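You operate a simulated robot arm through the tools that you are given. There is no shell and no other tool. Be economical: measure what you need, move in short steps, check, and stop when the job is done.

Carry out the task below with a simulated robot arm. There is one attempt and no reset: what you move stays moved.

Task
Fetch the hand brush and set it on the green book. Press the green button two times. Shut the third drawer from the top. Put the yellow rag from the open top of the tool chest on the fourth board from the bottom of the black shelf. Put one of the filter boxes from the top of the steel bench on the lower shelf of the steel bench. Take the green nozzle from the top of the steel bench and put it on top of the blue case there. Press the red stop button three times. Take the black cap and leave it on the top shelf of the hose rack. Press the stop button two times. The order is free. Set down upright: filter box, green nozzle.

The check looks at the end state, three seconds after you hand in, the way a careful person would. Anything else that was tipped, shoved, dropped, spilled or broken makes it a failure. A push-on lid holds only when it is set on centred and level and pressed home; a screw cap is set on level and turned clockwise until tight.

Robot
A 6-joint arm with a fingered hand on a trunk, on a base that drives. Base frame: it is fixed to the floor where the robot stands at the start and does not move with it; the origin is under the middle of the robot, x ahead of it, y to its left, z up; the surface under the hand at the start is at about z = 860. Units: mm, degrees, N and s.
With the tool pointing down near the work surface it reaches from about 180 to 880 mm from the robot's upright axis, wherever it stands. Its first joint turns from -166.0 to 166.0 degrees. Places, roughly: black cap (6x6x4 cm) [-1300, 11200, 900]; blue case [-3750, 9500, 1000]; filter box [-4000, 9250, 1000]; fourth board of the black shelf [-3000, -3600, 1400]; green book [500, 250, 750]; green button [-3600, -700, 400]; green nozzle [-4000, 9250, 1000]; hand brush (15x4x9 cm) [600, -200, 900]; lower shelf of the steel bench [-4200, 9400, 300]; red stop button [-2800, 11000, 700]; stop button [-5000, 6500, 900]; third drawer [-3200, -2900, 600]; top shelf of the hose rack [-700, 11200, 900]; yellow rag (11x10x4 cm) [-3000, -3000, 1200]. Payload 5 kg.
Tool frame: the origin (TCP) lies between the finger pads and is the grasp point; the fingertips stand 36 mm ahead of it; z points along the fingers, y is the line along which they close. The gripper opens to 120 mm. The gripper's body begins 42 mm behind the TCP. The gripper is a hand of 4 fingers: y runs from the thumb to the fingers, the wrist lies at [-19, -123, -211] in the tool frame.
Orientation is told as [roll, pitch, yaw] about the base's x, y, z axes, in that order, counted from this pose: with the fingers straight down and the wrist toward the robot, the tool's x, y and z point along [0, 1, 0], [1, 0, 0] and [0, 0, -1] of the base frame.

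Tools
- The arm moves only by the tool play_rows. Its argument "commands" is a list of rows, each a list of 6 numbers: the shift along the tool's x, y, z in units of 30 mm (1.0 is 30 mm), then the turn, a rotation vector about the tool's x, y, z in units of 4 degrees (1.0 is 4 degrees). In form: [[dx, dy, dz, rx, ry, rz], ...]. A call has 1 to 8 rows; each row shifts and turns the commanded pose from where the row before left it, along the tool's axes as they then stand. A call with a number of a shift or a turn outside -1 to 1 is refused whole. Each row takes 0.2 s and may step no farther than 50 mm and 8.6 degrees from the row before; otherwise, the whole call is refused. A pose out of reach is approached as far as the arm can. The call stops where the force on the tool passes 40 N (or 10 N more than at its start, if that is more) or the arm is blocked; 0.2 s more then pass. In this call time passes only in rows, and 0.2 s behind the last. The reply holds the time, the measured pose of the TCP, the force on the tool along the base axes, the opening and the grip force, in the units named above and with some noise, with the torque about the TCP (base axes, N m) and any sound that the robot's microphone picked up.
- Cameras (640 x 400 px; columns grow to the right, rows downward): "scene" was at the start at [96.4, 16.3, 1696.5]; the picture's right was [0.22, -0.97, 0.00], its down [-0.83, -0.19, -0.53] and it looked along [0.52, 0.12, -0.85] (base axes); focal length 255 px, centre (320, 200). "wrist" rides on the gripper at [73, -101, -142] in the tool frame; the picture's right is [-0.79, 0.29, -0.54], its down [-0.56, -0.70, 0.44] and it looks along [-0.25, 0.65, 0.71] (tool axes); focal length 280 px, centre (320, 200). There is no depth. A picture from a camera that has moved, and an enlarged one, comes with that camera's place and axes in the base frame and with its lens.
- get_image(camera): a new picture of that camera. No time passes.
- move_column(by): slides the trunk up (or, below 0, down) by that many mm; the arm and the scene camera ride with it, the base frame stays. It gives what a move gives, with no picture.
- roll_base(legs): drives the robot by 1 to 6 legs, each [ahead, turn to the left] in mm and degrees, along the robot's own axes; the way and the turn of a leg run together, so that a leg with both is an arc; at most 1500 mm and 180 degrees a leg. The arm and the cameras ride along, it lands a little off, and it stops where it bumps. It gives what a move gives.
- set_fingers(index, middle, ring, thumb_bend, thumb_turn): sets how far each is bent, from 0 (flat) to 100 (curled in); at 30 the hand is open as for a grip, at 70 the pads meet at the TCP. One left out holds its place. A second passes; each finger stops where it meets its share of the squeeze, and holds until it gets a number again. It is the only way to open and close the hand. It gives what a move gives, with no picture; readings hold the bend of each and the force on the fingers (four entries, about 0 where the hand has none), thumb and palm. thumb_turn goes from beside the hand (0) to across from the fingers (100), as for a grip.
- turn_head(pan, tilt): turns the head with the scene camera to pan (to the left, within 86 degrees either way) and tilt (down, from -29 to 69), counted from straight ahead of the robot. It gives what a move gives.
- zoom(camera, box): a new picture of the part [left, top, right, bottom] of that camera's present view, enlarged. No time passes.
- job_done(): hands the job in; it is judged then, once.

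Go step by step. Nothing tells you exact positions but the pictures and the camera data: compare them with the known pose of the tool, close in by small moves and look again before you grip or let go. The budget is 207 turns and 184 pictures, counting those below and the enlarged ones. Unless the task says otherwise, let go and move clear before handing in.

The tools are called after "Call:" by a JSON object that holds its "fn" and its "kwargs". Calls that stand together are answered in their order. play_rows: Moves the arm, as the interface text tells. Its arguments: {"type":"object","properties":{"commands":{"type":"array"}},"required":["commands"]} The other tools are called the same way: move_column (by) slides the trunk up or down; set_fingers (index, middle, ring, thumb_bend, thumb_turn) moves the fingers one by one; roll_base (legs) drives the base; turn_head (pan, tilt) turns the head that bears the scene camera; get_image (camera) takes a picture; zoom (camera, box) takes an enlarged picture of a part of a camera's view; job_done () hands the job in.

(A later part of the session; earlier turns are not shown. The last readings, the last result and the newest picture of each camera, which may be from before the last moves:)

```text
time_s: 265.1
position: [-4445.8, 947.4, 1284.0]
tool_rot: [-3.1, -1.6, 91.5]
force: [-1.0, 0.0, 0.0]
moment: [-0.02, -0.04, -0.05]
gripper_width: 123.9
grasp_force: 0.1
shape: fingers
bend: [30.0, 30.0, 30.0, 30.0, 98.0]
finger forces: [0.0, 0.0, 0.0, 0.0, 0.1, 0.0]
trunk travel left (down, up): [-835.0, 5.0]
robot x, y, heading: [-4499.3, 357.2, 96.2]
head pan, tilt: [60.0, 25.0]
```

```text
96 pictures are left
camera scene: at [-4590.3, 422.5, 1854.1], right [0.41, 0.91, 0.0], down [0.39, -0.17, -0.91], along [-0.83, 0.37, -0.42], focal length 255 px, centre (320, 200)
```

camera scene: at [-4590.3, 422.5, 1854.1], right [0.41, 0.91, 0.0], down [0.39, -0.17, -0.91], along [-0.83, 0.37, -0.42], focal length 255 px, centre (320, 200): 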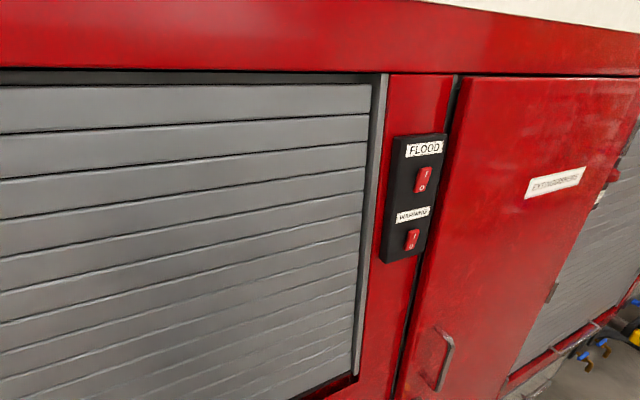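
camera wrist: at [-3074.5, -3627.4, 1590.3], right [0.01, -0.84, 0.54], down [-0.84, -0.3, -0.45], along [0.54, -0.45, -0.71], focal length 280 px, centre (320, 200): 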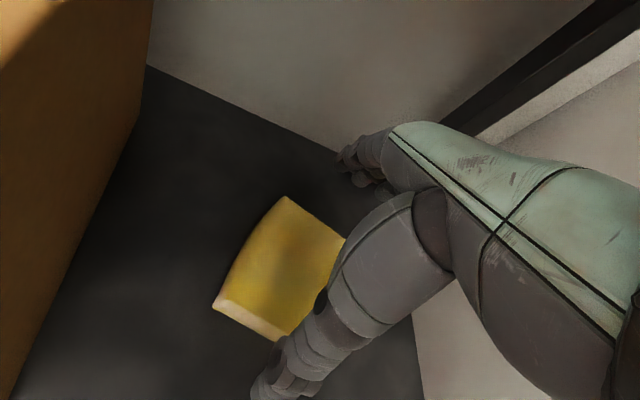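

Truck and panel look undisturbed. Steer out to the middle of the aisle and continue north in stages.

Call:
{"fn": "roll_base", "kwargs": {"legs": [[0, -24], [1000, 0], [0, 16], [1200, 0]]}}

Call:
{"fn": "turn_head", "kwargs": {"pan": 25, "tilt": 20}}

Call:
{"fn": "get_image", "kwargs": {"camera": "scene"}}

```text
time_s: 279.6
position: [-3963.1, 3096.6, 1283.5]
tool_rot: [-3.0, -1.7, 82.5]
force: [0.4, 0.1, 0.1]
moment: [0.03, -0.01, 0.0]
gripper_width: 123.4
grasp_force: 0.0
shape: fingers
bend: [30.0, 30.0, 30.0, 30.0, 98.0]
finger forces: [0.0, 0.0, 0.0, 0.1, 0.0, 0.1]
trunk travel left (down, up): [-835.0, 5.0]
robot x, y, heading: [-4111.9, 2516.5, 87.1]
head pan, tilt: [60.0, 25.0]
```

```text
time_s: 280.6
position: [-3962.2, 3095.4, 1284.4]
tool_rot: [-3.1, -1.7, 82.5]
force: [-0.3, 0.2, 0.3]
moment: [0.03, 0.0, 0.0]
gripper_width: 123.8
grasp_force: 0.1
shape: fingers
bend: [30.0, 30.0, 30.0, 30.0, 98.0]
finger forces: [0.1, 0.0, 0.0, 0.1, 0.0, 0.0]
trunk travel left (down, up): [-835.0, 5.0]
robot x, y, heading: [-4114.3, 2520.3, 86.9]
head pan, tilt: [25.0, 20.0]
```

```text
95 pictures are left
camera scene: at [-4146.3, 2635.4, 1862.3], right [0.93, 0.37, 0.0], down [0.13, -0.32, -0.94], along [-0.35, 0.87, -0.34], focal length 255 px, centre (320, 200)
```

scene: 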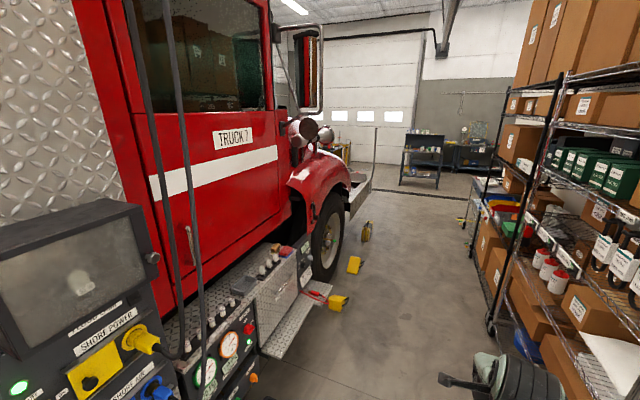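

Call:
{"fn": "zoom", "kwargs": {"camera": "scene", "box": [280, 90, 500, 230]}}

```text
2.86 times, centred on (390, 160) of scene
camera zoom: at [-4146.3, 2635.4, 1862.3], right [0.93, 0.37, 0.0], down [0.13, -0.32, -0.94], along [-0.35, 0.87, -0.34], focal length 730 px, centre (120, 314)
```

zoom: 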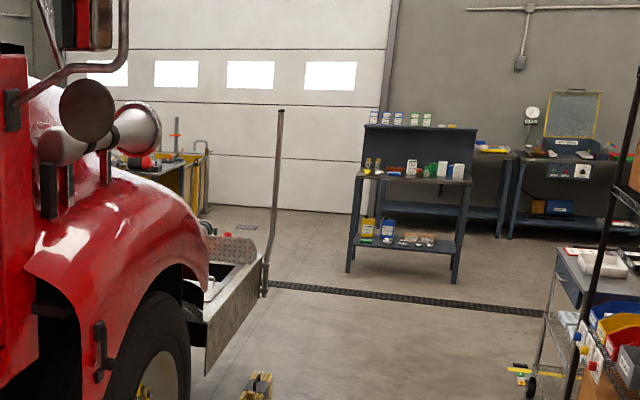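

The steel bench is the cart with products near (-4300, 9300). The stop button should be near the truck's front bumper. Continue north.

Call:
{"fn": "roll_base", "kwargs": {"legs": [[0, 2.5], [1500, 0], [1500, 0]]}}

Call:
{"fn": "turn_head", "kwargs": {"pan": 45, "tilt": 25}}

Call:
{"fn": "get_image", "kwargs": {"camera": "scene"}}

```text
time_s: 296.9
position: [-4016.5, 6082.9, 1283.6]
tool_rot: [-3.0, -1.7, 85.9]
force: [0.1, -0.4, 0.3]
moment: [-0.02, -0.03, -0.02]
gripper_width: 123.8
grasp_force: 0.0
shape: fingers
bend: [30.0, 30.0, 30.0, 30.0, 98.0]
finger forces: [0.1, 0.0, 0.0, 0.0, 0.0, 0.0]
trunk travel left (down, up): [-835.0, 5.0]
robot x, y, heading: [-4130.4, 5498.4, 90.1]
head pan, tilt: [25.0, 20.0]
```

```text
time_s: 297.7
position: [-4016.0, 6082.6, 1282.9]
tool_rot: [-3.1, -1.6, 85.8]
force: [-0.5, 0.2, 0.7]
moment: [-0.01, 0.03, 0.02]
gripper_width: 123.6
grasp_force: 0.0
shape: fingers
bend: [30.0, 30.0, 30.0, 30.0, 98.0]
finger forces: [0.0, 0.0, 0.0, 0.0, 0.0, 0.0]
trunk travel left (down, up): [-835.0, 5.0]
robot x, y, heading: [-4132.2, 5494.5, 90.2]
head pan, tilt: [45.0, 25.0]
```

```text
93 pictures are left
camera scene: at [-4198.8, 5593.8, 1854.2], right [0.71, 0.71, 0.0], down [0.3, -0.3, -0.91], along [-0.64, 0.64, -0.42], focal length 255 px, centre (320, 200)
```

scene: 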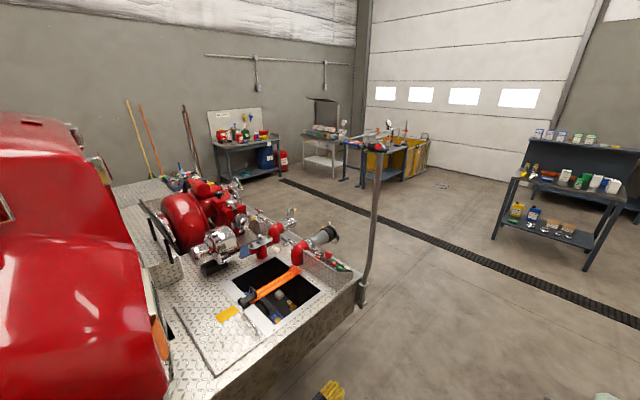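

Call:
{"fn": "zoom", "kwargs": {"camera": "scene", "box": [220, 190, 380, 310]}}

```text
3.33 times, centred on (300, 250) of scene
camera zoom: at [-4198.8, 5593.8, 1854.2], right [0.71, 0.71, 0.0], down [0.3, -0.3, -0.91], along [-0.64, 0.64, -0.42], focal length 851 px, centre (387, 33)
```

zoom: 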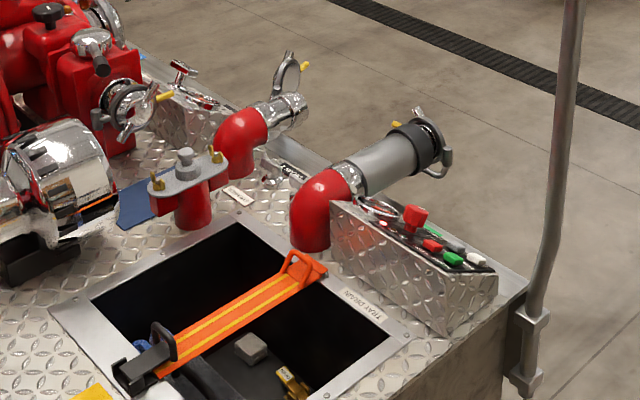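

The control panel with coloured buttons sits on the bumper corner and faces north. I'll drive around to stand north of it, facing south.

Call:
{"fn": "roll_base", "kwargs": {"legs": [[1500, 0], [350, 0], [0, 90], [750, 0], [0, 90]]}}

Call:
{"fn": "turn_head", "kwargs": {"pan": 0, "tilt": 45}}

Call:
{"fn": "get_image", "kwargs": {"camera": "scene"}}

Call:
{"fn": "get_image", "kwargs": {"camera": "wrist"}}

```text
time_s: 321.1
position: [-4991.5, 6745.9, 1284.3]
tool_rot: [-3.1, -1.6, -92.3]
force: [0.1, -0.8, 0.0]
moment: [0.01, -0.02, -0.03]
gripper_width: 123.8
grasp_force: 0.1
shape: fingers
bend: [30.0, 30.0, 30.0, 30.0, 98.0]
finger forces: [0.0, 0.1, 0.1, 0.0, 0.1, 0.0]
trunk travel left (down, up): [-835.0, 5.0]
robot x, y, heading: [-4893.0, 7335.7, -88.0]
head pan, tilt: [45.0, 25.0]
```

```text
time_s: 322.3
position: [-4990.6, 6746.6, 1284.4]
tool_rot: [-3.1, -1.7, -92.3]
force: [-0.1, 0.4, -0.6]
moment: [0.02, 0.01, 0.02]
gripper_width: 123.6
grasp_force: 0.1
shape: fingers
bend: [30.0, 30.0, 30.0, 30.0, 98.0]
finger forces: [0.0, 0.1, 0.0, 0.0, 0.1, 0.1]
trunk travel left (down, up): [-835.0, 5.0]
robot x, y, heading: [-4893.7, 7336.3, -87.8]
head pan, tilt: [0.0, 45.0]
```

```text
91 pictures are left
camera scene: at [-4891.2, 7225.4, 1823.7], right [-1.0, -0.04, 0.0], down [-0.03, 0.71, -0.71], along [0.03, -0.71, -0.71], focal length 255 px, centre (320, 200)
```

scene: 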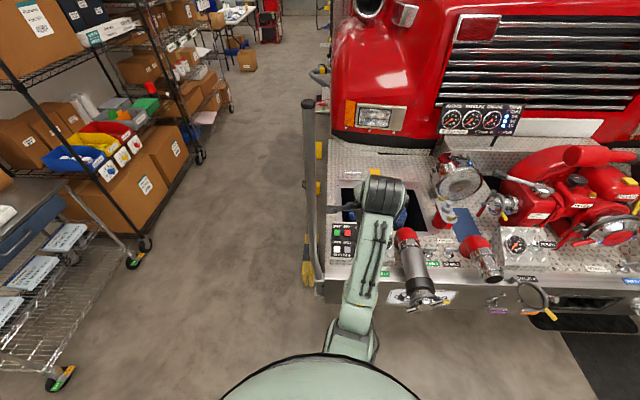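

```text
90 pictures are left
camera wrist: at [-4907.7, 6848.2, 1419.4], right [-0.77, -0.24, 0.59], down [-0.56, 0.71, -0.43], along [-0.32, -0.66, -0.68], focal length 280 px, centre (320, 200)
```

wrist: 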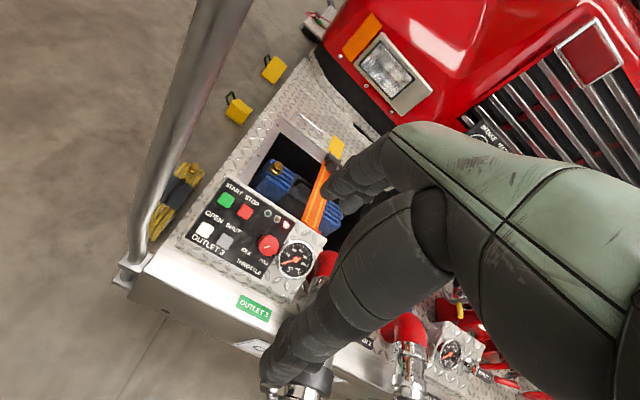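

The panel shows START (green), STOP (red square), OPEN, SHUT and a throttle knob. Zooming to locate STOP.

Call:
{"fn": "zoom", "kwargs": {"camera": "wrist", "box": [160, 150, 340, 300]}}

Call:
{"fn": "zoom", "kwargs": {"camera": "scene", "box": [290, 170, 470, 310]}}

```text
2.67 times, centred on (250, 225) of wrist
camera zoom: at [-4907.7, 6848.2, 1419.4], right [-0.77, -0.24, 0.59], down [-0.56, 0.71, -0.43], along [-0.32, -0.66, -0.68], focal length 748 px, centre (507, 133)
```

zoom: 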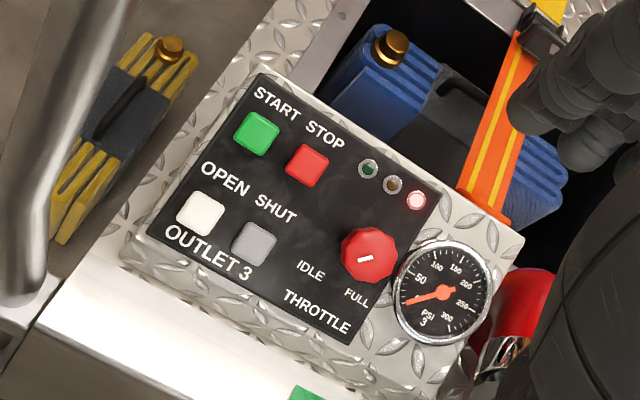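

```text
2.86 times, centred on (380, 240) of scene
camera zoom: at [-4891.2, 7225.4, 1823.7], right [-1.0, -0.04, 0.0], down [-0.03, 0.71, -0.71], along [0.03, -0.71, -0.71], focal length 730 px, centre (149, 86)
```

zoom: 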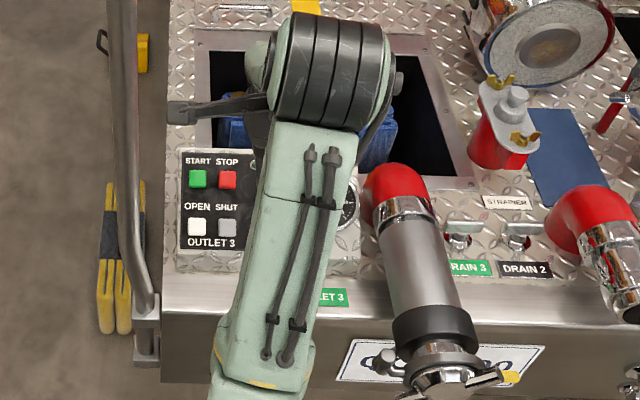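

STOP is at about (-4992, 6489, 874). I'll form the pointing finger, lower the trunk and check the tip's position.

Call:
{"fn": "set_fingers", "kwargs": {"index": 0, "middle": 100, "ring": 100, "thumb_bend": 90, "thumb_turn": 100}}

Call:
{"fn": "move_column", "kwargs": {"by": -300}}

Call:
{"fn": "get_image", "kwargs": {"camera": "wrist"}}

Call:
{"fn": "get_image", "kwargs": {"camera": "scene"}}

```text
time_s: 323.3
position: [-4990.4, 6746.6, 1284.5]
tool_rot: [-3.1, -1.6, -92.2]
force: [-0.1, -0.7, -0.2]
moment: [-0.01, -0.01, 0.0]
gripper_width: 69.8
grasp_force: 0.0
shape: fingers
bend: [0.0, 100.0, 100.0, 90.0, 100.0]
finger forces: [0.0, 0.1, 0.0, 0.1, 0.1, 0.1]
trunk travel left (down, up): [-835.0, 5.0]
robot x, y, heading: [-4894.6, 7335.5, -87.8]
head pan, tilt: [0.0, 45.0]
```

```text
time_s: 326.3
position: [-4991.4, 6746.5, 983.8]
tool_rot: [-3.0, -1.7, -92.3]
force: [0.4, 0.7, -0.4]
moment: [0.03, 0.03, -0.01]
gripper_width: 69.7
grasp_force: 0.0
shape: fingers
bend: [0.0, 100.0, 100.0, 90.0, 100.0]
finger forces: [0.0, 0.0, 0.1, 0.0, 0.1, 0.0]
trunk travel left (down, up): [-535.0, 305.0]
robot x, y, heading: [-4894.4, 7337.1, -87.9]
head pan, tilt: [0.0, 45.0]
```

```text
87 pictures are left
camera wrist: at [-4907.7, 6848.3, 1119.5], right [-0.77, -0.24, 0.59], down [-0.56, 0.71, -0.43], along [-0.32, -0.66, -0.68], focal length 280 px, centre (320, 200)
```

wrist: 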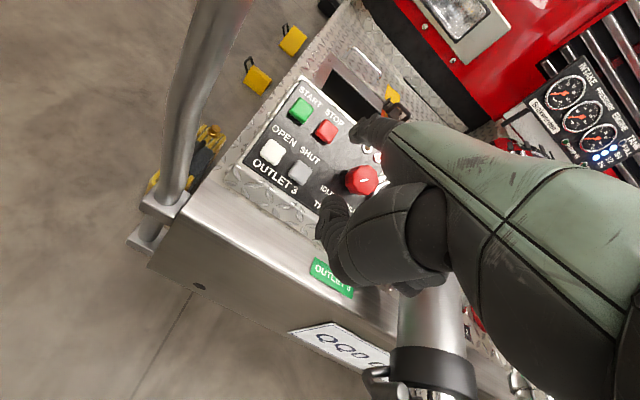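

```text
86 pictures are left
camera scene: at [-4891.3, 7225.5, 1523.7], right [-1.0, -0.04, 0.0], down [-0.03, 0.71, -0.71], along [0.03, -0.71, -0.71], focal length 255 px, centre (320, 200)
```

scene: 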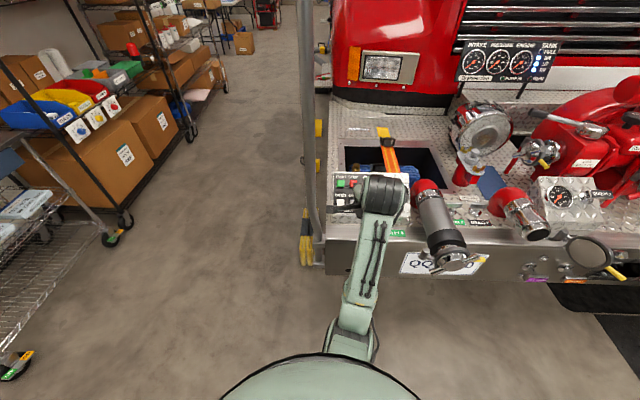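

The tip is at about (-4983, 6615, 981), and the line to STOP runs along the finger. Advancing 4 steps, then checking.

Call:
{"fn": "play_rows", "kwargs": {"commands": [[0, 0.76, 0.65, 0, 0, 0], [0, 0.76, 0.65, 0, 0, 0], [0, 0.76, 0.65, 0, 0, 0], [0, 0.6, 0.5, 0, 0, 0]]}}

Call:
{"fn": "get_image", "kwargs": {"camera": "wrist"}}

```text
time_s: 327.3
position: [-4998.8, 6658.7, 909.8]
tool_rot: [-3.0, -1.6, -92.2]
force: [0.6, -0.6, 0.2]
moment: [0.01, 0.03, 0.02]
gripper_width: 69.6
grasp_force: 0.0
shape: fingers
bend: [0.0, 100.0, 100.0, 90.0, 100.0]
finger forces: [0.0, 0.0, 0.1, 0.0, 0.1, 0.1]
trunk travel left (down, up): [-535.0, 305.0]
robot x, y, heading: [-4897.9, 7331.2, -87.8]
head pan, tilt: [0.0, 45.0]
```

```text
85 pictures are left
camera wrist: at [-4916.4, 6760.5, 1046.7], right [-0.77, -0.24, 0.59], down [-0.56, 0.71, -0.43], along [-0.32, -0.66, -0.68], focal length 280 px, centre (320, 200)
```

wrist: 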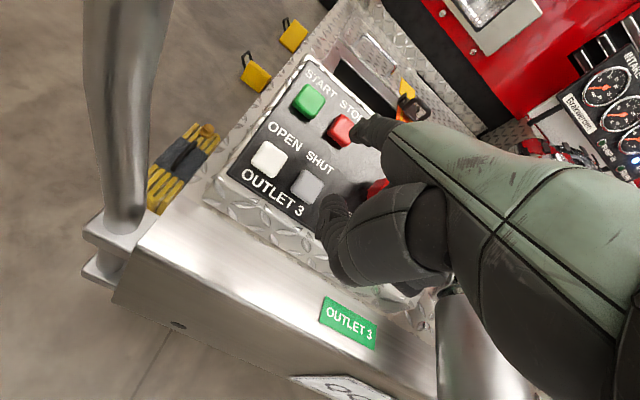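

The tip converges on STOP. Final small steps until a click.

Call:
{"fn": "play_rows", "kwargs": {"commands": [[0, 0.4, 0.34, 0, 0, 0], [0, 0.2, 0.17, 0, 0, 0], [0, 0.12, 0.1, 0, 0, 0], [0, 0.12, 0.1, 0, 0, 0], [0, 0.12, 0.1, 0, 0, 0], [0, 0.12, 0.1, 0, 0, 0]]}}

Call:
{"fn": "zoom", "kwargs": {"camera": "wrist", "box": [240, 60, 440, 190]}}

```text
time_s: 328.7
position: [-5000.8, 6625.5, 884.6]
tool_rot: [-3.0, -1.6, -92.2]
force: [-0.5, -0.1, -0.5]
moment: [-0.01, 0.0, 0.03]
gripper_width: 69.7
grasp_force: 0.1
shape: fingers
bend: [0.0, 100.0, 100.0, 90.0, 100.0]
finger forces: [0.1, 0.0, 0.0, 0.0, 0.1, 0.0]
trunk travel left (down, up): [-535.0, 305.0]
robot x, y, heading: [-4893.3, 7335.4, -88.2]
head pan, tilt: [0.0, 45.0]
```

```text
3.08 times, centred on (340, 125) of wrist
camera zoom: at [-4918.1, 6727.4, 1021.2], right [-0.77, -0.24, 0.59], down [-0.56, 0.71, -0.43], along [-0.32, -0.66, -0.68], focal length 863 px, centre (258, 431)
```

zoom: 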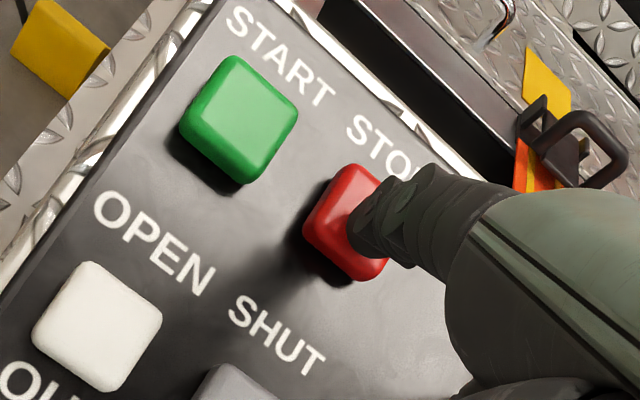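

Call:
{"fn": "play_rows", "kwargs": {"commands": [[0, 0.1, 0.09, 0, 0, 0], [0, 0.1, 0.09, 0, 0, 0], [0, 0.1, 0.09, 0, 0, 0], [0, 0.1, 0.09, 0, 0, 0], [0, 0.1, 0.09, 0, 0, 0], [0, 0.1, 0.09, 0, 0, 0]]}}

Call:
{"fn": "zoom", "kwargs": {"camera": "wrist", "box": [240, 60, 440, 190]}}

```text
time_s: 330.1
position: [-5002.0, 6608.9, 874.9]
tool_rot: [-3.0, -2.1, -92.2]
force: [0.9, 23.0, 18.5]
moment: [-2.45, -0.31, 0.4]
gripper_width: 71.0
grasp_force: 13.5
shape: fingers
bend: [0.0, 100.0, 100.0, 90.0, 100.0]
finger forces: [27.6, 0.1, 0.0, 0.0, 0.0, 0.0]
trunk travel left (down, up): [-535.0, 305.0]
robot x, y, heading: [-4891.1, 7336.9, -88.1]
head pan, tilt: [0.0, 45.0]
heard: click
```

```text
3.08 times, centred on (340, 125) of wrist
camera zoom: at [-4919.3, 6712.5, 1009.7], right [-0.77, -0.24, 0.59], down [-0.56, 0.71, -0.44], along [-0.32, -0.67, -0.68], focal length 863 px, centre (258, 431)
```

zoom: 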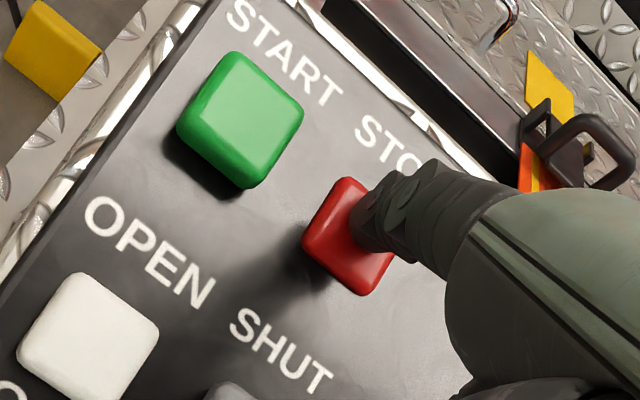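

Click one. Release fully and press again.

Call:
{"fn": "play_rows", "kwargs": {"commands": [[0, -0.35, -0.3, 0, 0, 0], [0, -0.35, -0.3, 0, 0, 0]]}}

Call:
{"fn": "play_rows", "kwargs": {"commands": [[0, 0.15, 0.13, 0, 0, 0], [0, 0.15, 0.13, 0, 0, 0], [0, 0.1, 0.09, 0, 0, 0], [0, 0.1, 0.09, 0, 0, 0], [0, 0.1, 0.09, 0, 0, 0], [0, 0.1, 0.09, 0, 0, 0]]}}

```text
time_s: 330.7
position: [-5001.3, 6629.3, 887.0]
tool_rot: [-3.0, -1.7, -92.2]
force: [-0.3, 0.7, 1.0]
moment: [-0.02, 0.01, 0.01]
gripper_width: 69.8
grasp_force: 0.1
shape: fingers
bend: [0.0, 100.0, 100.0, 90.0, 100.0]
finger forces: [0.0, 0.0, 0.0, 0.1, 0.0, 0.0]
trunk travel left (down, up): [-535.0, 305.0]
robot x, y, heading: [-4890.5, 7335.2, -87.8]
head pan, tilt: [0.0, 45.0]
```

```text
time_s: 332.1
position: [-5003.4, 6610.0, 875.4]
tool_rot: [-3.1, -2.1, -92.1]
force: [0.2, 21.2, 17.6]
moment: [-2.27, -0.25, 0.38]
gripper_width: 70.5
grasp_force: 12.4
shape: fingers
bend: [0.0, 100.0, 100.0, 90.0, 100.0]
finger forces: [25.0, 0.0, 0.1, 0.0, 0.0, 0.0]
trunk travel left (down, up): [-535.0, 305.0]
robot x, y, heading: [-4895.5, 7334.8, -88.2]
head pan, tilt: [0.0, 45.0]
heard: click
```

Two clicks on STOP. Withdraw, raise, and drive to the steel bench.

Call:
{"fn": "play_rows", "kwargs": {"commands": [[0, -0.76, -0.65, 0, 0, 0], [0, -0.76, -0.65, 0, 0, 0], [0, -0.76, -0.65, 0, 0, 0], [0, -0.76, -0.65, 0, 0, 0], [0, -0.76, -0.65, 0, 0, 0], [0, -0.5, -0.65, 0, 0, 0]]}}

Call:
{"fn": "move_column", "kwargs": {"by": 300}}

Call:
{"fn": "roll_base", "kwargs": {"legs": [[-300, 0], [0, 127], [900, 0], [0, 51]]}}

Call:
{"fn": "set_fingers", "kwargs": {"index": 30, "middle": 30, "ring": 30, "thumb_bend": 30, "thumb_turn": 100}}

Call:
{"fn": "turn_head", "kwargs": {"pan": 0, "tilt": 30}}

Call:
{"fn": "get_image", "kwargs": {"camera": "scene"}}

```text
time_s: 333.5
position: [-4991.4, 6738.2, 983.4]
tool_rot: [-3.0, -1.6, -92.1]
force: [-0.5, -0.4, -0.3]
moment: [0.03, 0.0, 0.0]
gripper_width: 69.7
grasp_force: 0.0
shape: fingers
bend: [0.0, 100.0, 100.0, 90.0, 100.0]
finger forces: [0.0, 0.1, 0.1, 0.0, 0.1, 0.0]
trunk travel left (down, up): [-535.0, 305.0]
robot x, y, heading: [-4895.9, 7335.7, -87.7]
head pan, tilt: [0.0, 45.0]
```

```text
time_s: 336.5
position: [-4992.0, 6737.7, 1283.3]
tool_rot: [-3.0, -1.6, -92.2]
force: [-0.6, 0.4, 0.5]
moment: [0.0, 0.01, -0.01]
gripper_width: 69.9
grasp_force: 0.1
shape: fingers
bend: [0.0, 100.0, 100.0, 90.0, 100.0]
finger forces: [0.1, 0.0, 0.0, 0.1, 0.1, 0.1]
trunk travel left (down, up): [-835.0, 5.0]
robot x, y, heading: [-4896.8, 7334.7, -88.1]
head pan, tilt: [0.0, 45.0]
```

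```text
time_s: 352.5
position: [-4045.2, 8776.2, 1281.8]
tool_rot: [-3.0, -1.8, 84.8]
force: [0.1, 0.4, -0.1]
moment: [0.0, -0.05, 0.04]
gripper_width: 70.1
grasp_force: 0.1
shape: fingers
bend: [0.0, 100.0, 100.0, 90.0, 100.0]
finger forces: [0.0, 0.0, 0.1, 0.0, 0.0, 0.0]
trunk travel left (down, up): [-835.0, 5.0]
robot x, y, heading: [-4174.3, 8185.3, 89.4]
head pan, tilt: [0.0, 45.0]
```

```text
time_s: 353.5
position: [-4045.5, 8775.8, 1283.8]
tool_rot: [-3.2, -1.6, 84.7]
force: [0.4, -0.1, 0.3]
moment: [0.0, 0.02, -0.04]
gripper_width: 123.4
grasp_force: 0.0
shape: fingers
bend: [30.0, 30.0, 30.0, 30.0, 98.0]
finger forces: [0.0, 0.0, 0.1, 0.0, 0.0, 0.0]
trunk travel left (down, up): [-835.0, 5.0]
robot x, y, heading: [-4174.4, 8185.0, 89.1]
head pan, tilt: [0.0, 45.0]
```

```text
time_s: 354.2
position: [-4045.3, 8776.0, 1282.8]
tool_rot: [-3.1, -1.6, 84.8]
force: [-1.4, 0.4, 0.6]
moment: [0.01, 0.01, -0.02]
gripper_width: 123.5
grasp_force: 0.0
shape: fingers
bend: [30.0, 30.0, 30.0, 30.0, 98.0]
finger forces: [0.0, 0.0, 0.1, 0.0, 0.1, 0.1]
trunk travel left (down, up): [-835.0, 5.0]
robot x, y, heading: [-4172.6, 8183.5, 89.1]
head pan, tilt: [0.0, 30.0]
```

```text
82 pictures are left
camera scene: at [-4172.2, 8305.2, 1846.2], right [1.0, -0.01, 0.0], down [-0.01, -0.5, -0.87], along [0.01, 0.87, -0.5], focal length 255 px, centre (320, 200)
```

scene: 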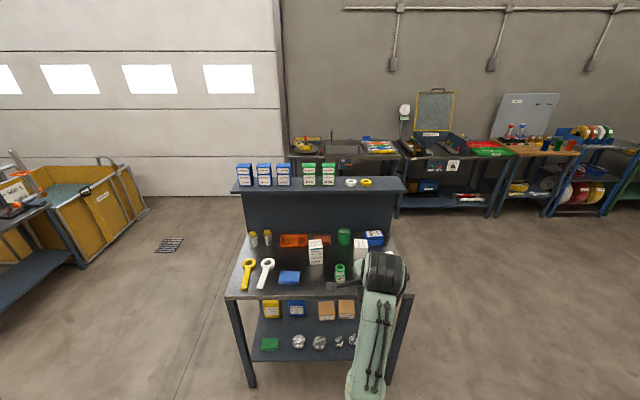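

Call:
{"fn": "zoom", "kwargs": {"camera": "scene", "box": [230, 150, 410, 300]}}

Call:
{"fn": "zoom", "kwargs": {"camera": "scene", "box": [225, 280, 425, 400]}}

Call:
{"fn": "get_image", "kwargs": {"camera": "wrist"}}

```text
2.67 times, centred on (320, 225) of scene
camera zoom: at [-4172.2, 8305.2, 1846.2], right [1.0, -0.01, 0.0], down [-0.01, -0.5, -0.87], along [0.01, 0.87, -0.5], focal length 681 px, centre (320, 133)
```

zoom: 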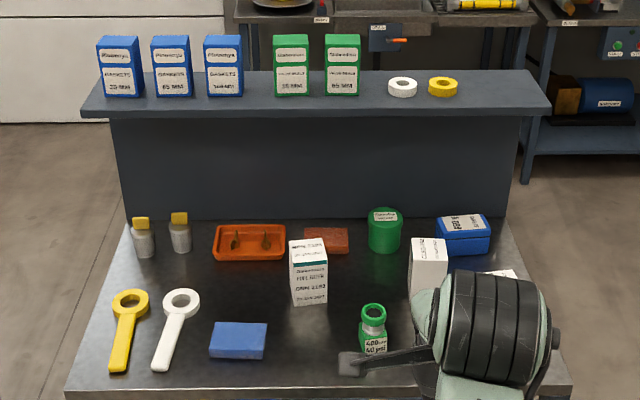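

```text
3.20 times, centred on (325, 340) of scene
camera zoom: at [-4172.2, 8305.2, 1846.2], right [1.0, -0.01, 0.0], down [-0.01, -0.5, -0.87], along [0.01, 0.87, -0.5], focal length 817 px, centre (304, -248)
```

zoom: 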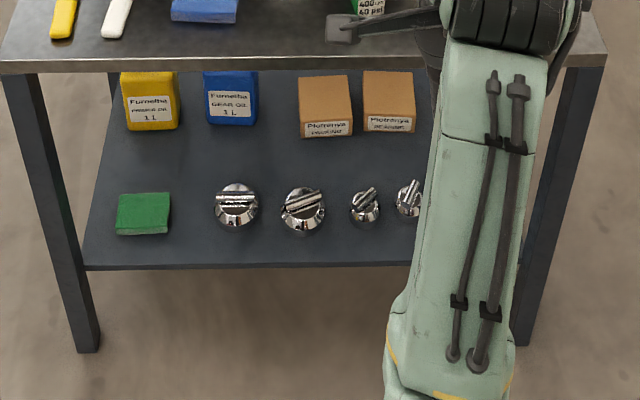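

```text
79 pictures are left
camera wrist: at [-4136.4, 8678.2, 1418.9], right [0.78, 0.2, 0.59], down [0.52, -0.74, -0.43], along [0.35, 0.64, -0.68], focal length 280 px, centre (320, 200)
```

wrist: 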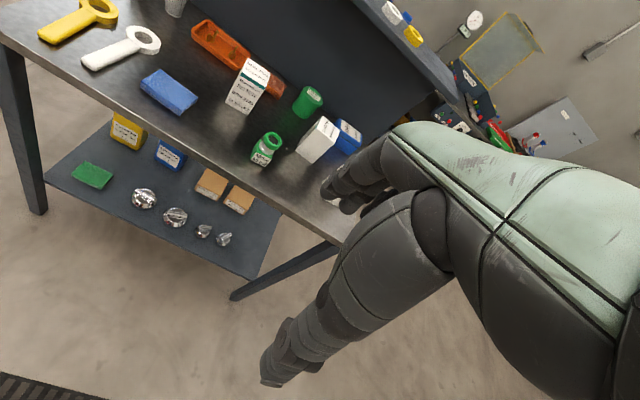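

The bench top (z ≈ 866) holds white filter boxes, the green nozzle near (-4064, 9232) and the blue case near (-3845, 9500). I'll straighten the hand, drive closer and look at the filter box near (-4186, 9355).

Call:
{"fn": "play_rows", "kwargs": {"commands": [[0.8, 0, 0, 0.4, 0.78, -1], [0.8, 0, 0, 0, 0, 0], [0.8, 0, 0, 0, 0, 0], [0.8, 0, 0, 0, 0, 0], [0.8, 0, 0, 0, 0, 0]]}}

Call:
{"fn": "roll_base", "kwargs": {"legs": [[430, 0]]}}

Call:
{"fn": "turn_head", "kwargs": {"pan": 0, "tilt": 48}}

Call:
{"fn": "get_image", "kwargs": {"camera": "wrist"}}

Call:
{"fn": "get_image", "kwargs": {"camera": "scene"}}

```text
time_s: 355.4
position: [-4165.4, 8782.9, 1272.2]
tool_rot: [0.0, -0.2, 88.8]
force: [-0.1, 0.4, -0.6]
moment: [-0.03, 0.0, -0.02]
gripper_width: 123.5
grasp_force: 0.1
shape: fingers
bend: [30.0, 30.0, 30.0, 30.0, 98.0]
finger forces: [0.0, 0.0, 0.0, 0.0, 0.0, 0.1]
out of reach, approached as far as the arm can: row 2
trunk travel left (down, up): [-835.0, 5.0]
robot x, y, heading: [-4176.1, 8182.8, 89.3]
head pan, tilt: [0.0, 30.0]
```

```text
time_s: 358.2
position: [-4164.9, 9205.2, 1273.7]
tool_rot: [0.0, -0.3, 89.3]
force: [-0.5, 0.0, 0.5]
moment: [0.01, -0.01, -0.01]
gripper_width: 123.2
grasp_force: 0.0
shape: fingers
bend: [30.0, 30.0, 30.0, 30.0, 98.0]
finger forces: [0.0, 0.1, 0.0, 0.1, 0.0, 0.0]
trunk travel left (down, up): [-835.0, 5.0]
robot x, y, heading: [-4166.9, 8607.1, 89.7]
head pan, tilt: [0.0, 30.0]
```

```text
time_s: 359.1
position: [-4165.4, 9206.7, 1273.0]
tool_rot: [-0.1, -0.2, 89.4]
force: [-0.5, -0.8, 0.5]
moment: [0.02, 0.02, 0.0]
gripper_width: 123.3
grasp_force: 0.0
shape: fingers
bend: [30.0, 30.0, 30.0, 30.0, 98.0]
finger forces: [0.0, 0.2, 0.0, 0.1, 0.0, 0.0]
trunk travel left (down, up): [-835.0, 5.0]
robot x, y, heading: [-4170.6, 8608.7, 89.8]
head pan, tilt: [0.0, 48.0]
```

```text
78 pictures are left
camera wrist: at [-4240.1, 9105.5, 1416.3], right [0.79, 0.28, 0.54], down [0.55, -0.71, -0.45], along [0.26, 0.65, -0.71], focal length 280 px, centre (320, 200)
```

wrist: 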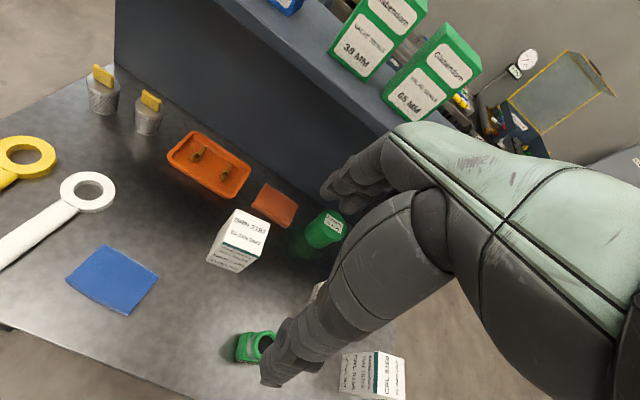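

```text
77 pictures are left
camera scene: at [-4168.9, 8717.0, 1819.5], right [1.0, -0.01, 0.0], down [0.0, -0.74, -0.67], along [0.0, 0.67, -0.74], focal length 255 px, centre (320, 200)
```

scene: 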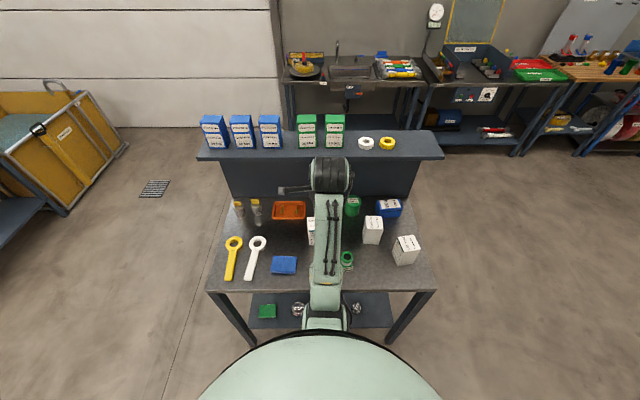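

The filter box is about 72×67 mm, centred at (-4183, 9348) with its top near z 980, rotated about 15°. Moving above it, aligned.

Call:
{"fn": "play_rows", "kwargs": {"commands": [[0, 0.94, 0.7, 0, 0, -0.94], [0, 0.94, 0.7, 0, 0, -0.94], [0, 0.94, 0.7, 0, 0, -0.94], [0, 0.94, 0.7, 0, 0, -0.94], [0, 0.94, 0.7, 0, 0, 0]]}}

Call:
{"fn": "get_image", "kwargs": {"camera": "wrist"}}

```text
time_s: 360.2
position: [-4182.1, 9345.1, 1169.1]
tool_rot: [0.0, -0.2, 104.4]
force: [0.6, 0.0, 0.3]
moment: [-0.03, -0.01, -0.01]
gripper_width: 123.5
grasp_force: 0.0
shape: fingers
bend: [30.0, 30.0, 30.0, 30.0, 98.0]
finger forces: [0.0, 0.1, 0.0, 0.1, 0.1, 0.0]
trunk travel left (down, up): [-835.0, 5.0]
robot x, y, heading: [-4169.5, 8609.3, 89.9]
head pan, tilt: [0.0, 48.0]
```

```text
76 pictures are left
camera wrist: at [-4229.7, 9228.3, 1311.5], right [0.69, 0.47, 0.54], down [0.72, -0.54, -0.44], along [0.08, 0.7, -0.71], focal length 280 px, centre (320, 200)
```

wrist: 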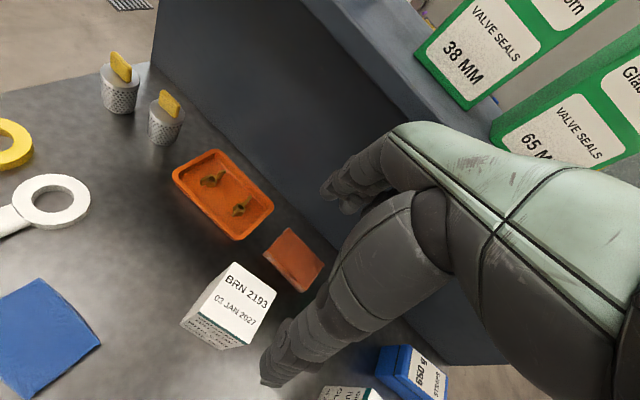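

Projected centre matches the box top. Descending.

Call:
{"fn": "play_rows", "kwargs": {"commands": [[0, 0, 1, 0, 0, 0], [0, 0, 1, 0, 0, 0], [0, 0, 1, 0, 0, 0], [0, 0, 1, 0, 0, 0], [0, 0, 0.8, 0, 0, 0]]}}

Call:
{"fn": "get_image", "kwargs": {"camera": "wrist"}}

Call:
{"fn": "zoom", "kwargs": {"camera": "scene", "box": [240, 150, 400, 290]}}

```text
time_s: 361.4
position: [-4179.9, 9346.2, 1025.6]
tool_rot: [0.0, -0.2, 104.3]
force: [-0.8, 0.1, -0.1]
moment: [0.0, -0.02, 0.01]
gripper_width: 123.1
grasp_force: 0.0
shape: fingers
bend: [30.0, 30.0, 30.0, 30.0, 98.0]
finger forces: [0.0, 0.0, 0.0, 0.1, 0.1, 0.0]
trunk travel left (down, up): [-835.0, 5.0]
robot x, y, heading: [-4173.7, 8604.7, 89.4]
head pan, tilt: [0.0, 48.0]
```

```text
75 pictures are left
camera wrist: at [-4226.2, 9228.9, 1168.0], right [0.69, 0.47, 0.54], down [0.72, -0.54, -0.44], along [0.08, 0.7, -0.71], focal length 280 px, centre (320, 200)
```

wrist: 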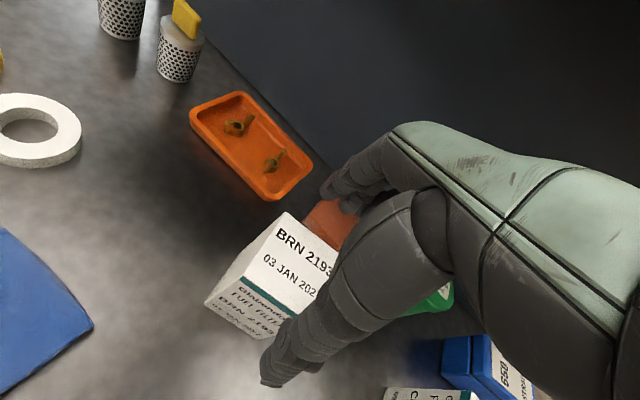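

```text
2.86 times, centred on (320, 220) of scene
camera zoom: at [-4168.9, 8716.7, 1819.5], right [1.0, -0.01, 0.0], down [0.0, -0.74, -0.67], along [0.0, 0.67, -0.74], focal length 730 px, centre (320, 143)
```

zoom: 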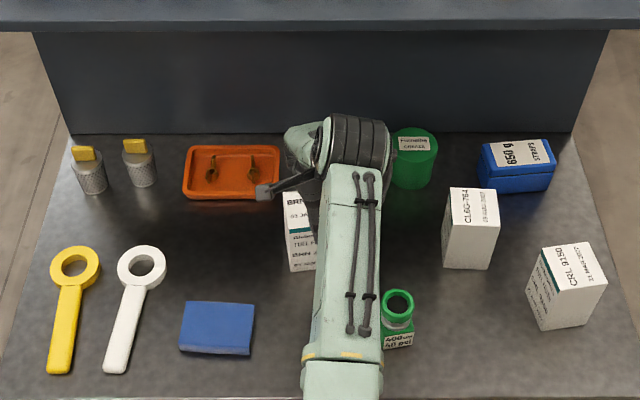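

Call:
{"fn": "play_rows", "kwargs": {"commands": [[0.15, 0, 0.9, 0, 0, 0], [0, 0, 0.9, 0, 0, 0], [0, 0, 0.85, 0, 0, 0]]}}

Call:
{"fn": "set_fingers", "kwargs": {"index": 70, "middle": 70, "ring": 70, "thumb_bend": 70}}

Call:
{"fn": "get_image", "kwargs": {"camera": "wrist"}}

```text
time_s: 362.2
position: [-4184.4, 9346.3, 946.5]
tool_rot: [0.0, -0.3, 104.3]
force: [-0.8, 1.5, 3.0]
moment: [0.04, 0.04, -0.02]
gripper_width: 124.1
grasp_force: 1.2
shape: fingers
bend: [30.0, 30.0, 30.0, 30.0, 98.0]
finger forces: [2.5, 0.0, 0.0, 0.0, 0.0, 0.1]
trunk travel left (down, up): [-835.0, 5.0]
robot x, y, heading: [-4169.4, 8605.8, 89.5]
head pan, tilt: [0.0, 48.0]
```

```text
time_s: 363.2
position: [-4184.3, 9346.1, 945.1]
tool_rot: [-0.2, -0.4, 104.4]
force: [-2.6, 3.6, 4.9]
moment: [0.57, 0.14, 0.11]
gripper_width: 68.8
grasp_force: 31.3
shape: fingers
bend: [46.0, 53.0, 53.0, 56.0, 100.0]
finger forces: [15.5, 8.5, 9.2, 0.0, 30.2, 0.0]
trunk travel left (down, up): [-835.0, 5.0]
robot x, y, heading: [-4169.3, 8605.3, 90.0]
head pan, tilt: [0.0, 48.0]
```

```text
73 pictures are left
camera wrist: at [-4230.8, 9228.5, 1087.0], right [0.69, 0.47, 0.54], down [0.72, -0.54, -0.45], along [0.08, 0.7, -0.71], focal length 280 px, centre (320, 200)
```

wrist: 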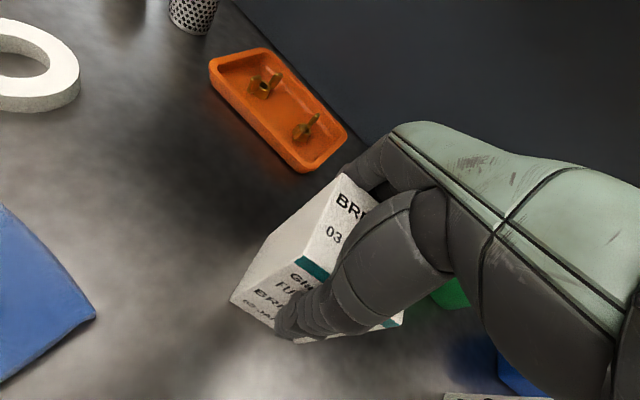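

Gripped. Lift and check.

Call:
{"fn": "play_rows", "kwargs": {"commands": [[0, 0, -0.5, 0, 0, 0], [0, 0, -1, 0, 0, 0], [0, 0, -1, 0, 0, 0], [0, 0, -1, 0, 0, 0]]}}

Call:
{"fn": "get_image", "kwargs": {"camera": "wrist"}}

Call:
{"fn": "zoom", "kwargs": {"camera": "scene", "box": [200, 150, 440, 340]}}

```text
time_s: 364.2
position: [-4183.1, 9343.5, 1051.3]
tool_rot: [0.0, -0.1, 104.4]
force: [-0.5, -1.0, -4.4]
moment: [0.05, 0.02, 0.04]
gripper_width: 68.8
grasp_force: 28.9
shape: fingers
bend: [46.0, 53.0, 54.0, 56.0, 100.0]
finger forces: [13.8, 7.3, 7.8, 0.0, 29.7, 0.0]
trunk travel left (down, up): [-835.0, 5.0]
robot x, y, heading: [-4170.7, 8607.5, 89.5]
head pan, tilt: [0.0, 48.0]
```

```text
72 pictures are left
camera wrist: at [-4229.4, 9227.7, 1194.2], right [0.69, 0.47, 0.54], down [0.72, -0.54, -0.44], along [0.08, 0.7, -0.71], focal length 280 px, centre (320, 200)
```

wrist: 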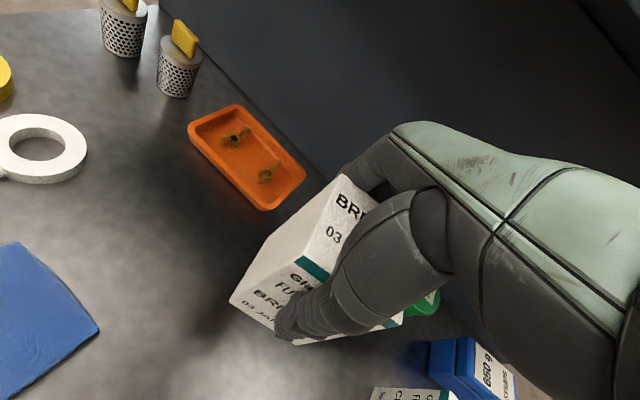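

```text
2.11 times, centred on (320, 245) of scene
camera zoom: at [-4168.7, 8716.9, 1819.4], right [1.0, -0.01, 0.0], down [0.0, -0.74, -0.67], along [0.0, 0.67, -0.74], focal length 538 px, centre (320, 105)
```

zoom: 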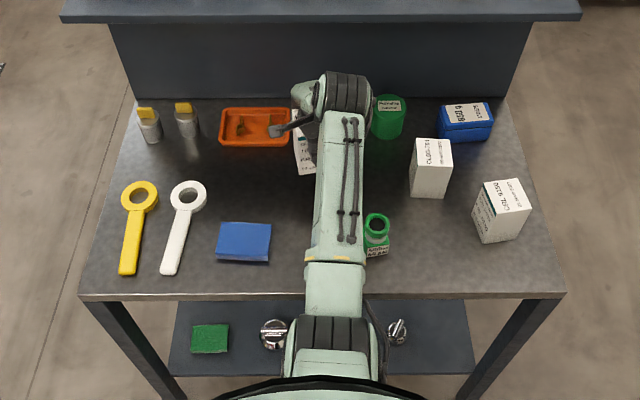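

The filter box is held. Back away, shift sideways toward the free right part of the lower shelf, and lower the trunk.

Call:
{"fn": "roll_base", "kwargs": {"legs": [[-550, 0], [0, -90], [320, 0], [0, 90]]}}

Call:
{"fn": "move_column", "kwargs": {"by": -400}}

Call:
{"fn": "move_column", "kwargs": {"by": -190}}

Call:
{"fn": "turn_head", "kwargs": {"pan": 0, "tilt": 30}}

Call:
{"fn": "get_image", "kwargs": {"camera": "scene"}}

Call:
{"fn": "get_image", "kwargs": {"camera": "wrist"}}

```text
time_s: 378.6
position: [-3878.6, 8801.7, 1052.1]
tool_rot: [0.0, -0.1, 104.7]
force: [-0.1, 0.1, -3.1]
moment: [-0.02, 0.02, -0.04]
gripper_width: 68.0
grasp_force: 26.2
shape: fingers
bend: [46.0, 54.0, 54.0, 56.0, 100.0]
finger forces: [11.6, 6.9, 7.3, 0.1, 26.1, 0.1]
trunk travel left (down, up): [-835.0, 5.0]
robot x, y, heading: [-3856.0, 8065.6, 89.9]
head pan, tilt: [0.0, 48.0]
```

```text
time_s: 382.4
position: [-3877.5, 8802.3, 651.9]
tool_rot: [0.1, -0.2, 104.6]
force: [0.0, -0.7, -4.8]
moment: [0.03, 0.07, -0.02]
gripper_width: 67.7
grasp_force: 26.4
shape: fingers
bend: [46.0, 54.0, 54.0, 56.0, 100.0]
finger forces: [11.6, 7.0, 7.3, 0.0, 26.1, 0.1]
trunk travel left (down, up): [-435.0, 405.0]
robot x, y, heading: [-3860.8, 8063.6, 89.8]
head pan, tilt: [0.0, 48.0]
```

```text
time_s: 384.5
position: [-3877.5, 8801.7, 461.0]
tool_rot: [0.1, -0.2, 104.7]
force: [0.3, 0.4, -3.7]
moment: [-0.02, 0.02, 0.01]
gripper_width: 67.7
grasp_force: 25.9
shape: fingers
bend: [46.0, 54.0, 54.0, 56.0, 100.0]
finger forces: [11.7, 7.0, 7.3, 0.0, 26.1, 0.0]
trunk travel left (down, up): [-245.0, 595.0]
robot x, y, heading: [-3858.6, 8064.3, 89.8]
head pan, tilt: [0.0, 48.0]
```

```text
time_s: 385.3
position: [-3877.6, 8801.5, 460.9]
tool_rot: [0.0, -0.1, 104.6]
force: [-0.3, -0.1, -4.1]
moment: [0.02, 0.03, 0.07]
gripper_width: 67.6
grasp_force: 25.7
shape: fingers
bend: [46.0, 54.0, 54.0, 56.0, 100.0]
finger forces: [11.7, 6.9, 7.3, 0.0, 26.1, 0.1]
trunk travel left (down, up): [-245.0, 595.0]
robot x, y, heading: [-3857.6, 8064.0, 89.8]
head pan, tilt: [0.0, 30.0]
```

```text
70 pictures are left
camera scene: at [-3860.6, 8186.1, 1256.1], right [1.0, 0.0, 0.0], down [0.0, -0.5, -0.87], along [0.0, 0.87, -0.5], focal length 255 px, centre (320, 200)
```

scene: 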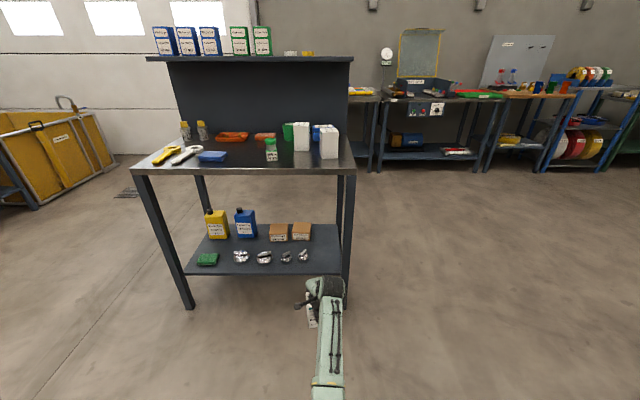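

```text
69 pictures are left
camera wrist: at [-3923.7, 8685.0, 604.0], right [0.69, 0.48, 0.54], down [0.72, -0.54, -0.44], along [0.08, 0.7, -0.71], focal length 280 px, centre (320, 200)
```

wrist: 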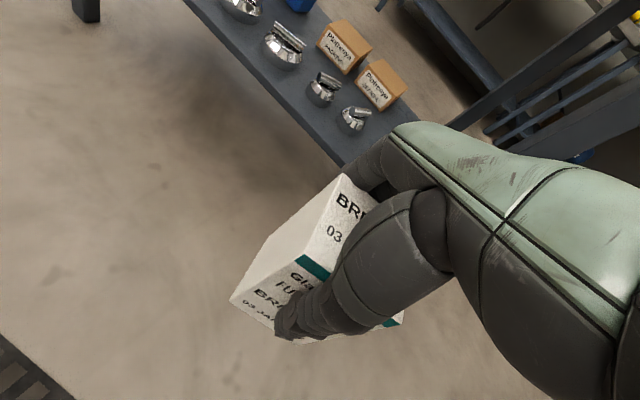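

The right end of the lower shelf is free between the last cap (x ≈ -3910) and the leg (x ≈ -3757). Square the box, shift to x ≈ -3852, then drive in above cap height.

Call:
{"fn": "play_rows", "kwargs": {"commands": [[-0.2, 0, 0, 0, 0, 0.92], [-0.2, 0, 0, 0, 0, 0.92], [-0.2, 0, 0, 0, 0, 0.92], [-0.2, 0, 0, 0, 0, 0.92]]}}

Call:
{"fn": "roll_base", "kwargs": {"legs": [[300, 0]]}}

Call:
{"fn": "get_image", "kwargs": {"camera": "wrist"}}

Call:
{"fn": "get_image", "kwargs": {"camera": "scene"}}

```text
time_s: 386.3
position: [-3854.1, 8805.9, 461.1]
tool_rot: [0.0, -0.2, 89.8]
force: [0.5, -0.2, -3.9]
moment: [-0.01, 0.01, -0.01]
gripper_width: 67.8
grasp_force: 26.0
shape: fingers
bend: [46.0, 54.0, 54.0, 56.0, 100.0]
finger forces: [11.8, 6.8, 7.4, 0.0, 26.1, 0.0]
trunk travel left (down, up): [-245.0, 595.0]
robot x, y, heading: [-3857.6, 8067.0, 90.1]
head pan, tilt: [0.0, 30.0]
```

```text
time_s: 388.4
position: [-3855.2, 9097.5, 461.1]
tool_rot: [-0.1, -0.1, 90.0]
force: [-0.2, 0.9, -4.2]
moment: [-0.01, 0.03, -0.02]
gripper_width: 67.9
grasp_force: 25.4
shape: fingers
bend: [46.0, 54.0, 54.0, 56.0, 100.0]
finger forces: [11.8, 6.8, 7.4, 0.0, 26.2, 0.0]
trunk travel left (down, up): [-245.0, 595.0]
robot x, y, heading: [-3856.6, 8354.4, 90.1]
head pan, tilt: [0.0, 30.0]
```

```text
68 pictures are left
camera wrist: at [-3929.5, 8995.4, 603.1], right [0.79, 0.29, 0.54], down [0.56, -0.7, -0.44], along [0.25, 0.65, -0.71], focal length 280 px, centre (320, 200)
```

wrist: 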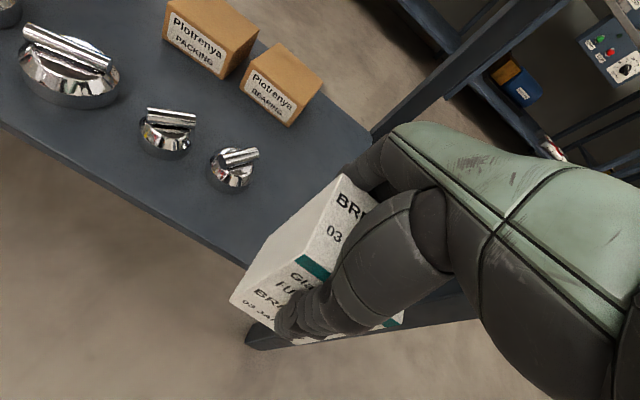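

```text
67 pictures are left
camera scene: at [-3860.6, 8478.5, 1256.1], right [1.0, 0.0, 0.0], down [0.0, -0.5, -0.87], along [0.0, 0.87, -0.5], focal length 255 px, centre (320, 200)
```

scene: 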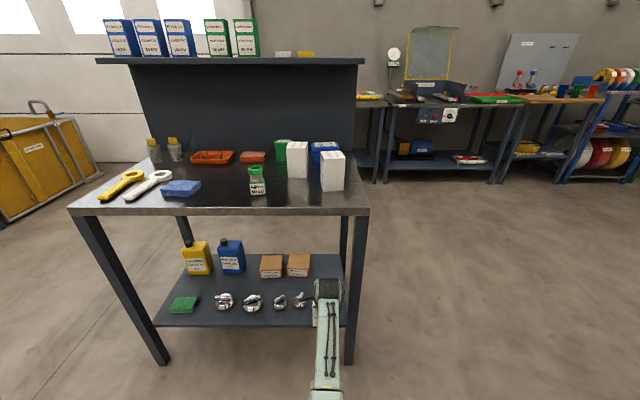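

Clear. Drive in the remaining 175 mm.

Call:
{"fn": "roll_base", "kwargs": {"legs": [[178, 0]]}}

Call:
{"fn": "get_image", "kwargs": {"camera": "wrist"}}

Call:
{"fn": "get_image", "kwargs": {"camera": "scene"}}

```text
time_s: 390.0
position: [-3852.8, 9272.0, 460.4]
tool_rot: [0.0, -0.1, 89.7]
force: [0.5, 1.1, -5.0]
moment: [0.05, 0.03, 0.03]
gripper_width: 67.8
grasp_force: 25.8
shape: fingers
bend: [46.0, 54.0, 54.0, 56.0, 100.0]
finger forces: [11.7, 6.8, 7.4, 0.1, 26.4, 0.0]
trunk travel left (down, up): [-245.0, 595.0]
robot x, y, heading: [-3861.6, 8529.1, 89.8]
head pan, tilt: [0.0, 30.0]
```

```text
66 pictures are left
camera wrist: at [-3926.6, 9170.2, 602.8], right [0.79, 0.28, 0.54], down [0.56, -0.7, -0.44], along [0.25, 0.65, -0.71], focal length 280 px, centre (320, 200)
```

wrist: 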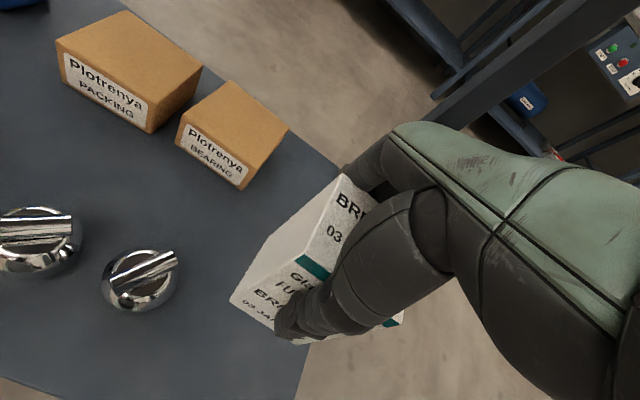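

```text
65 pictures are left
camera scene: at [-3859.8, 8653.2, 1256.1], right [1.0, 0.0, 0.0], down [0.0, -0.5, -0.87], along [0.0, 0.87, -0.5], focal length 255 px, centre (320, 200)
```

scene: 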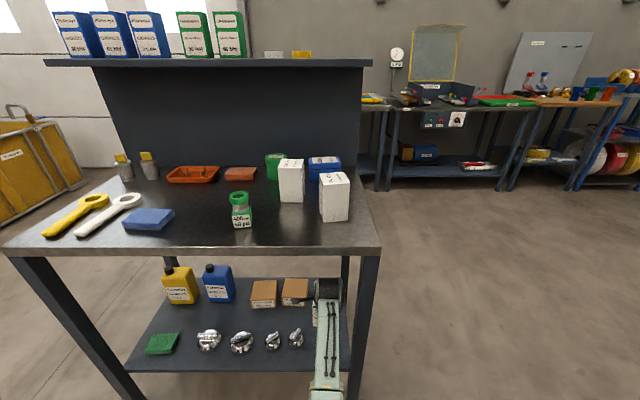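

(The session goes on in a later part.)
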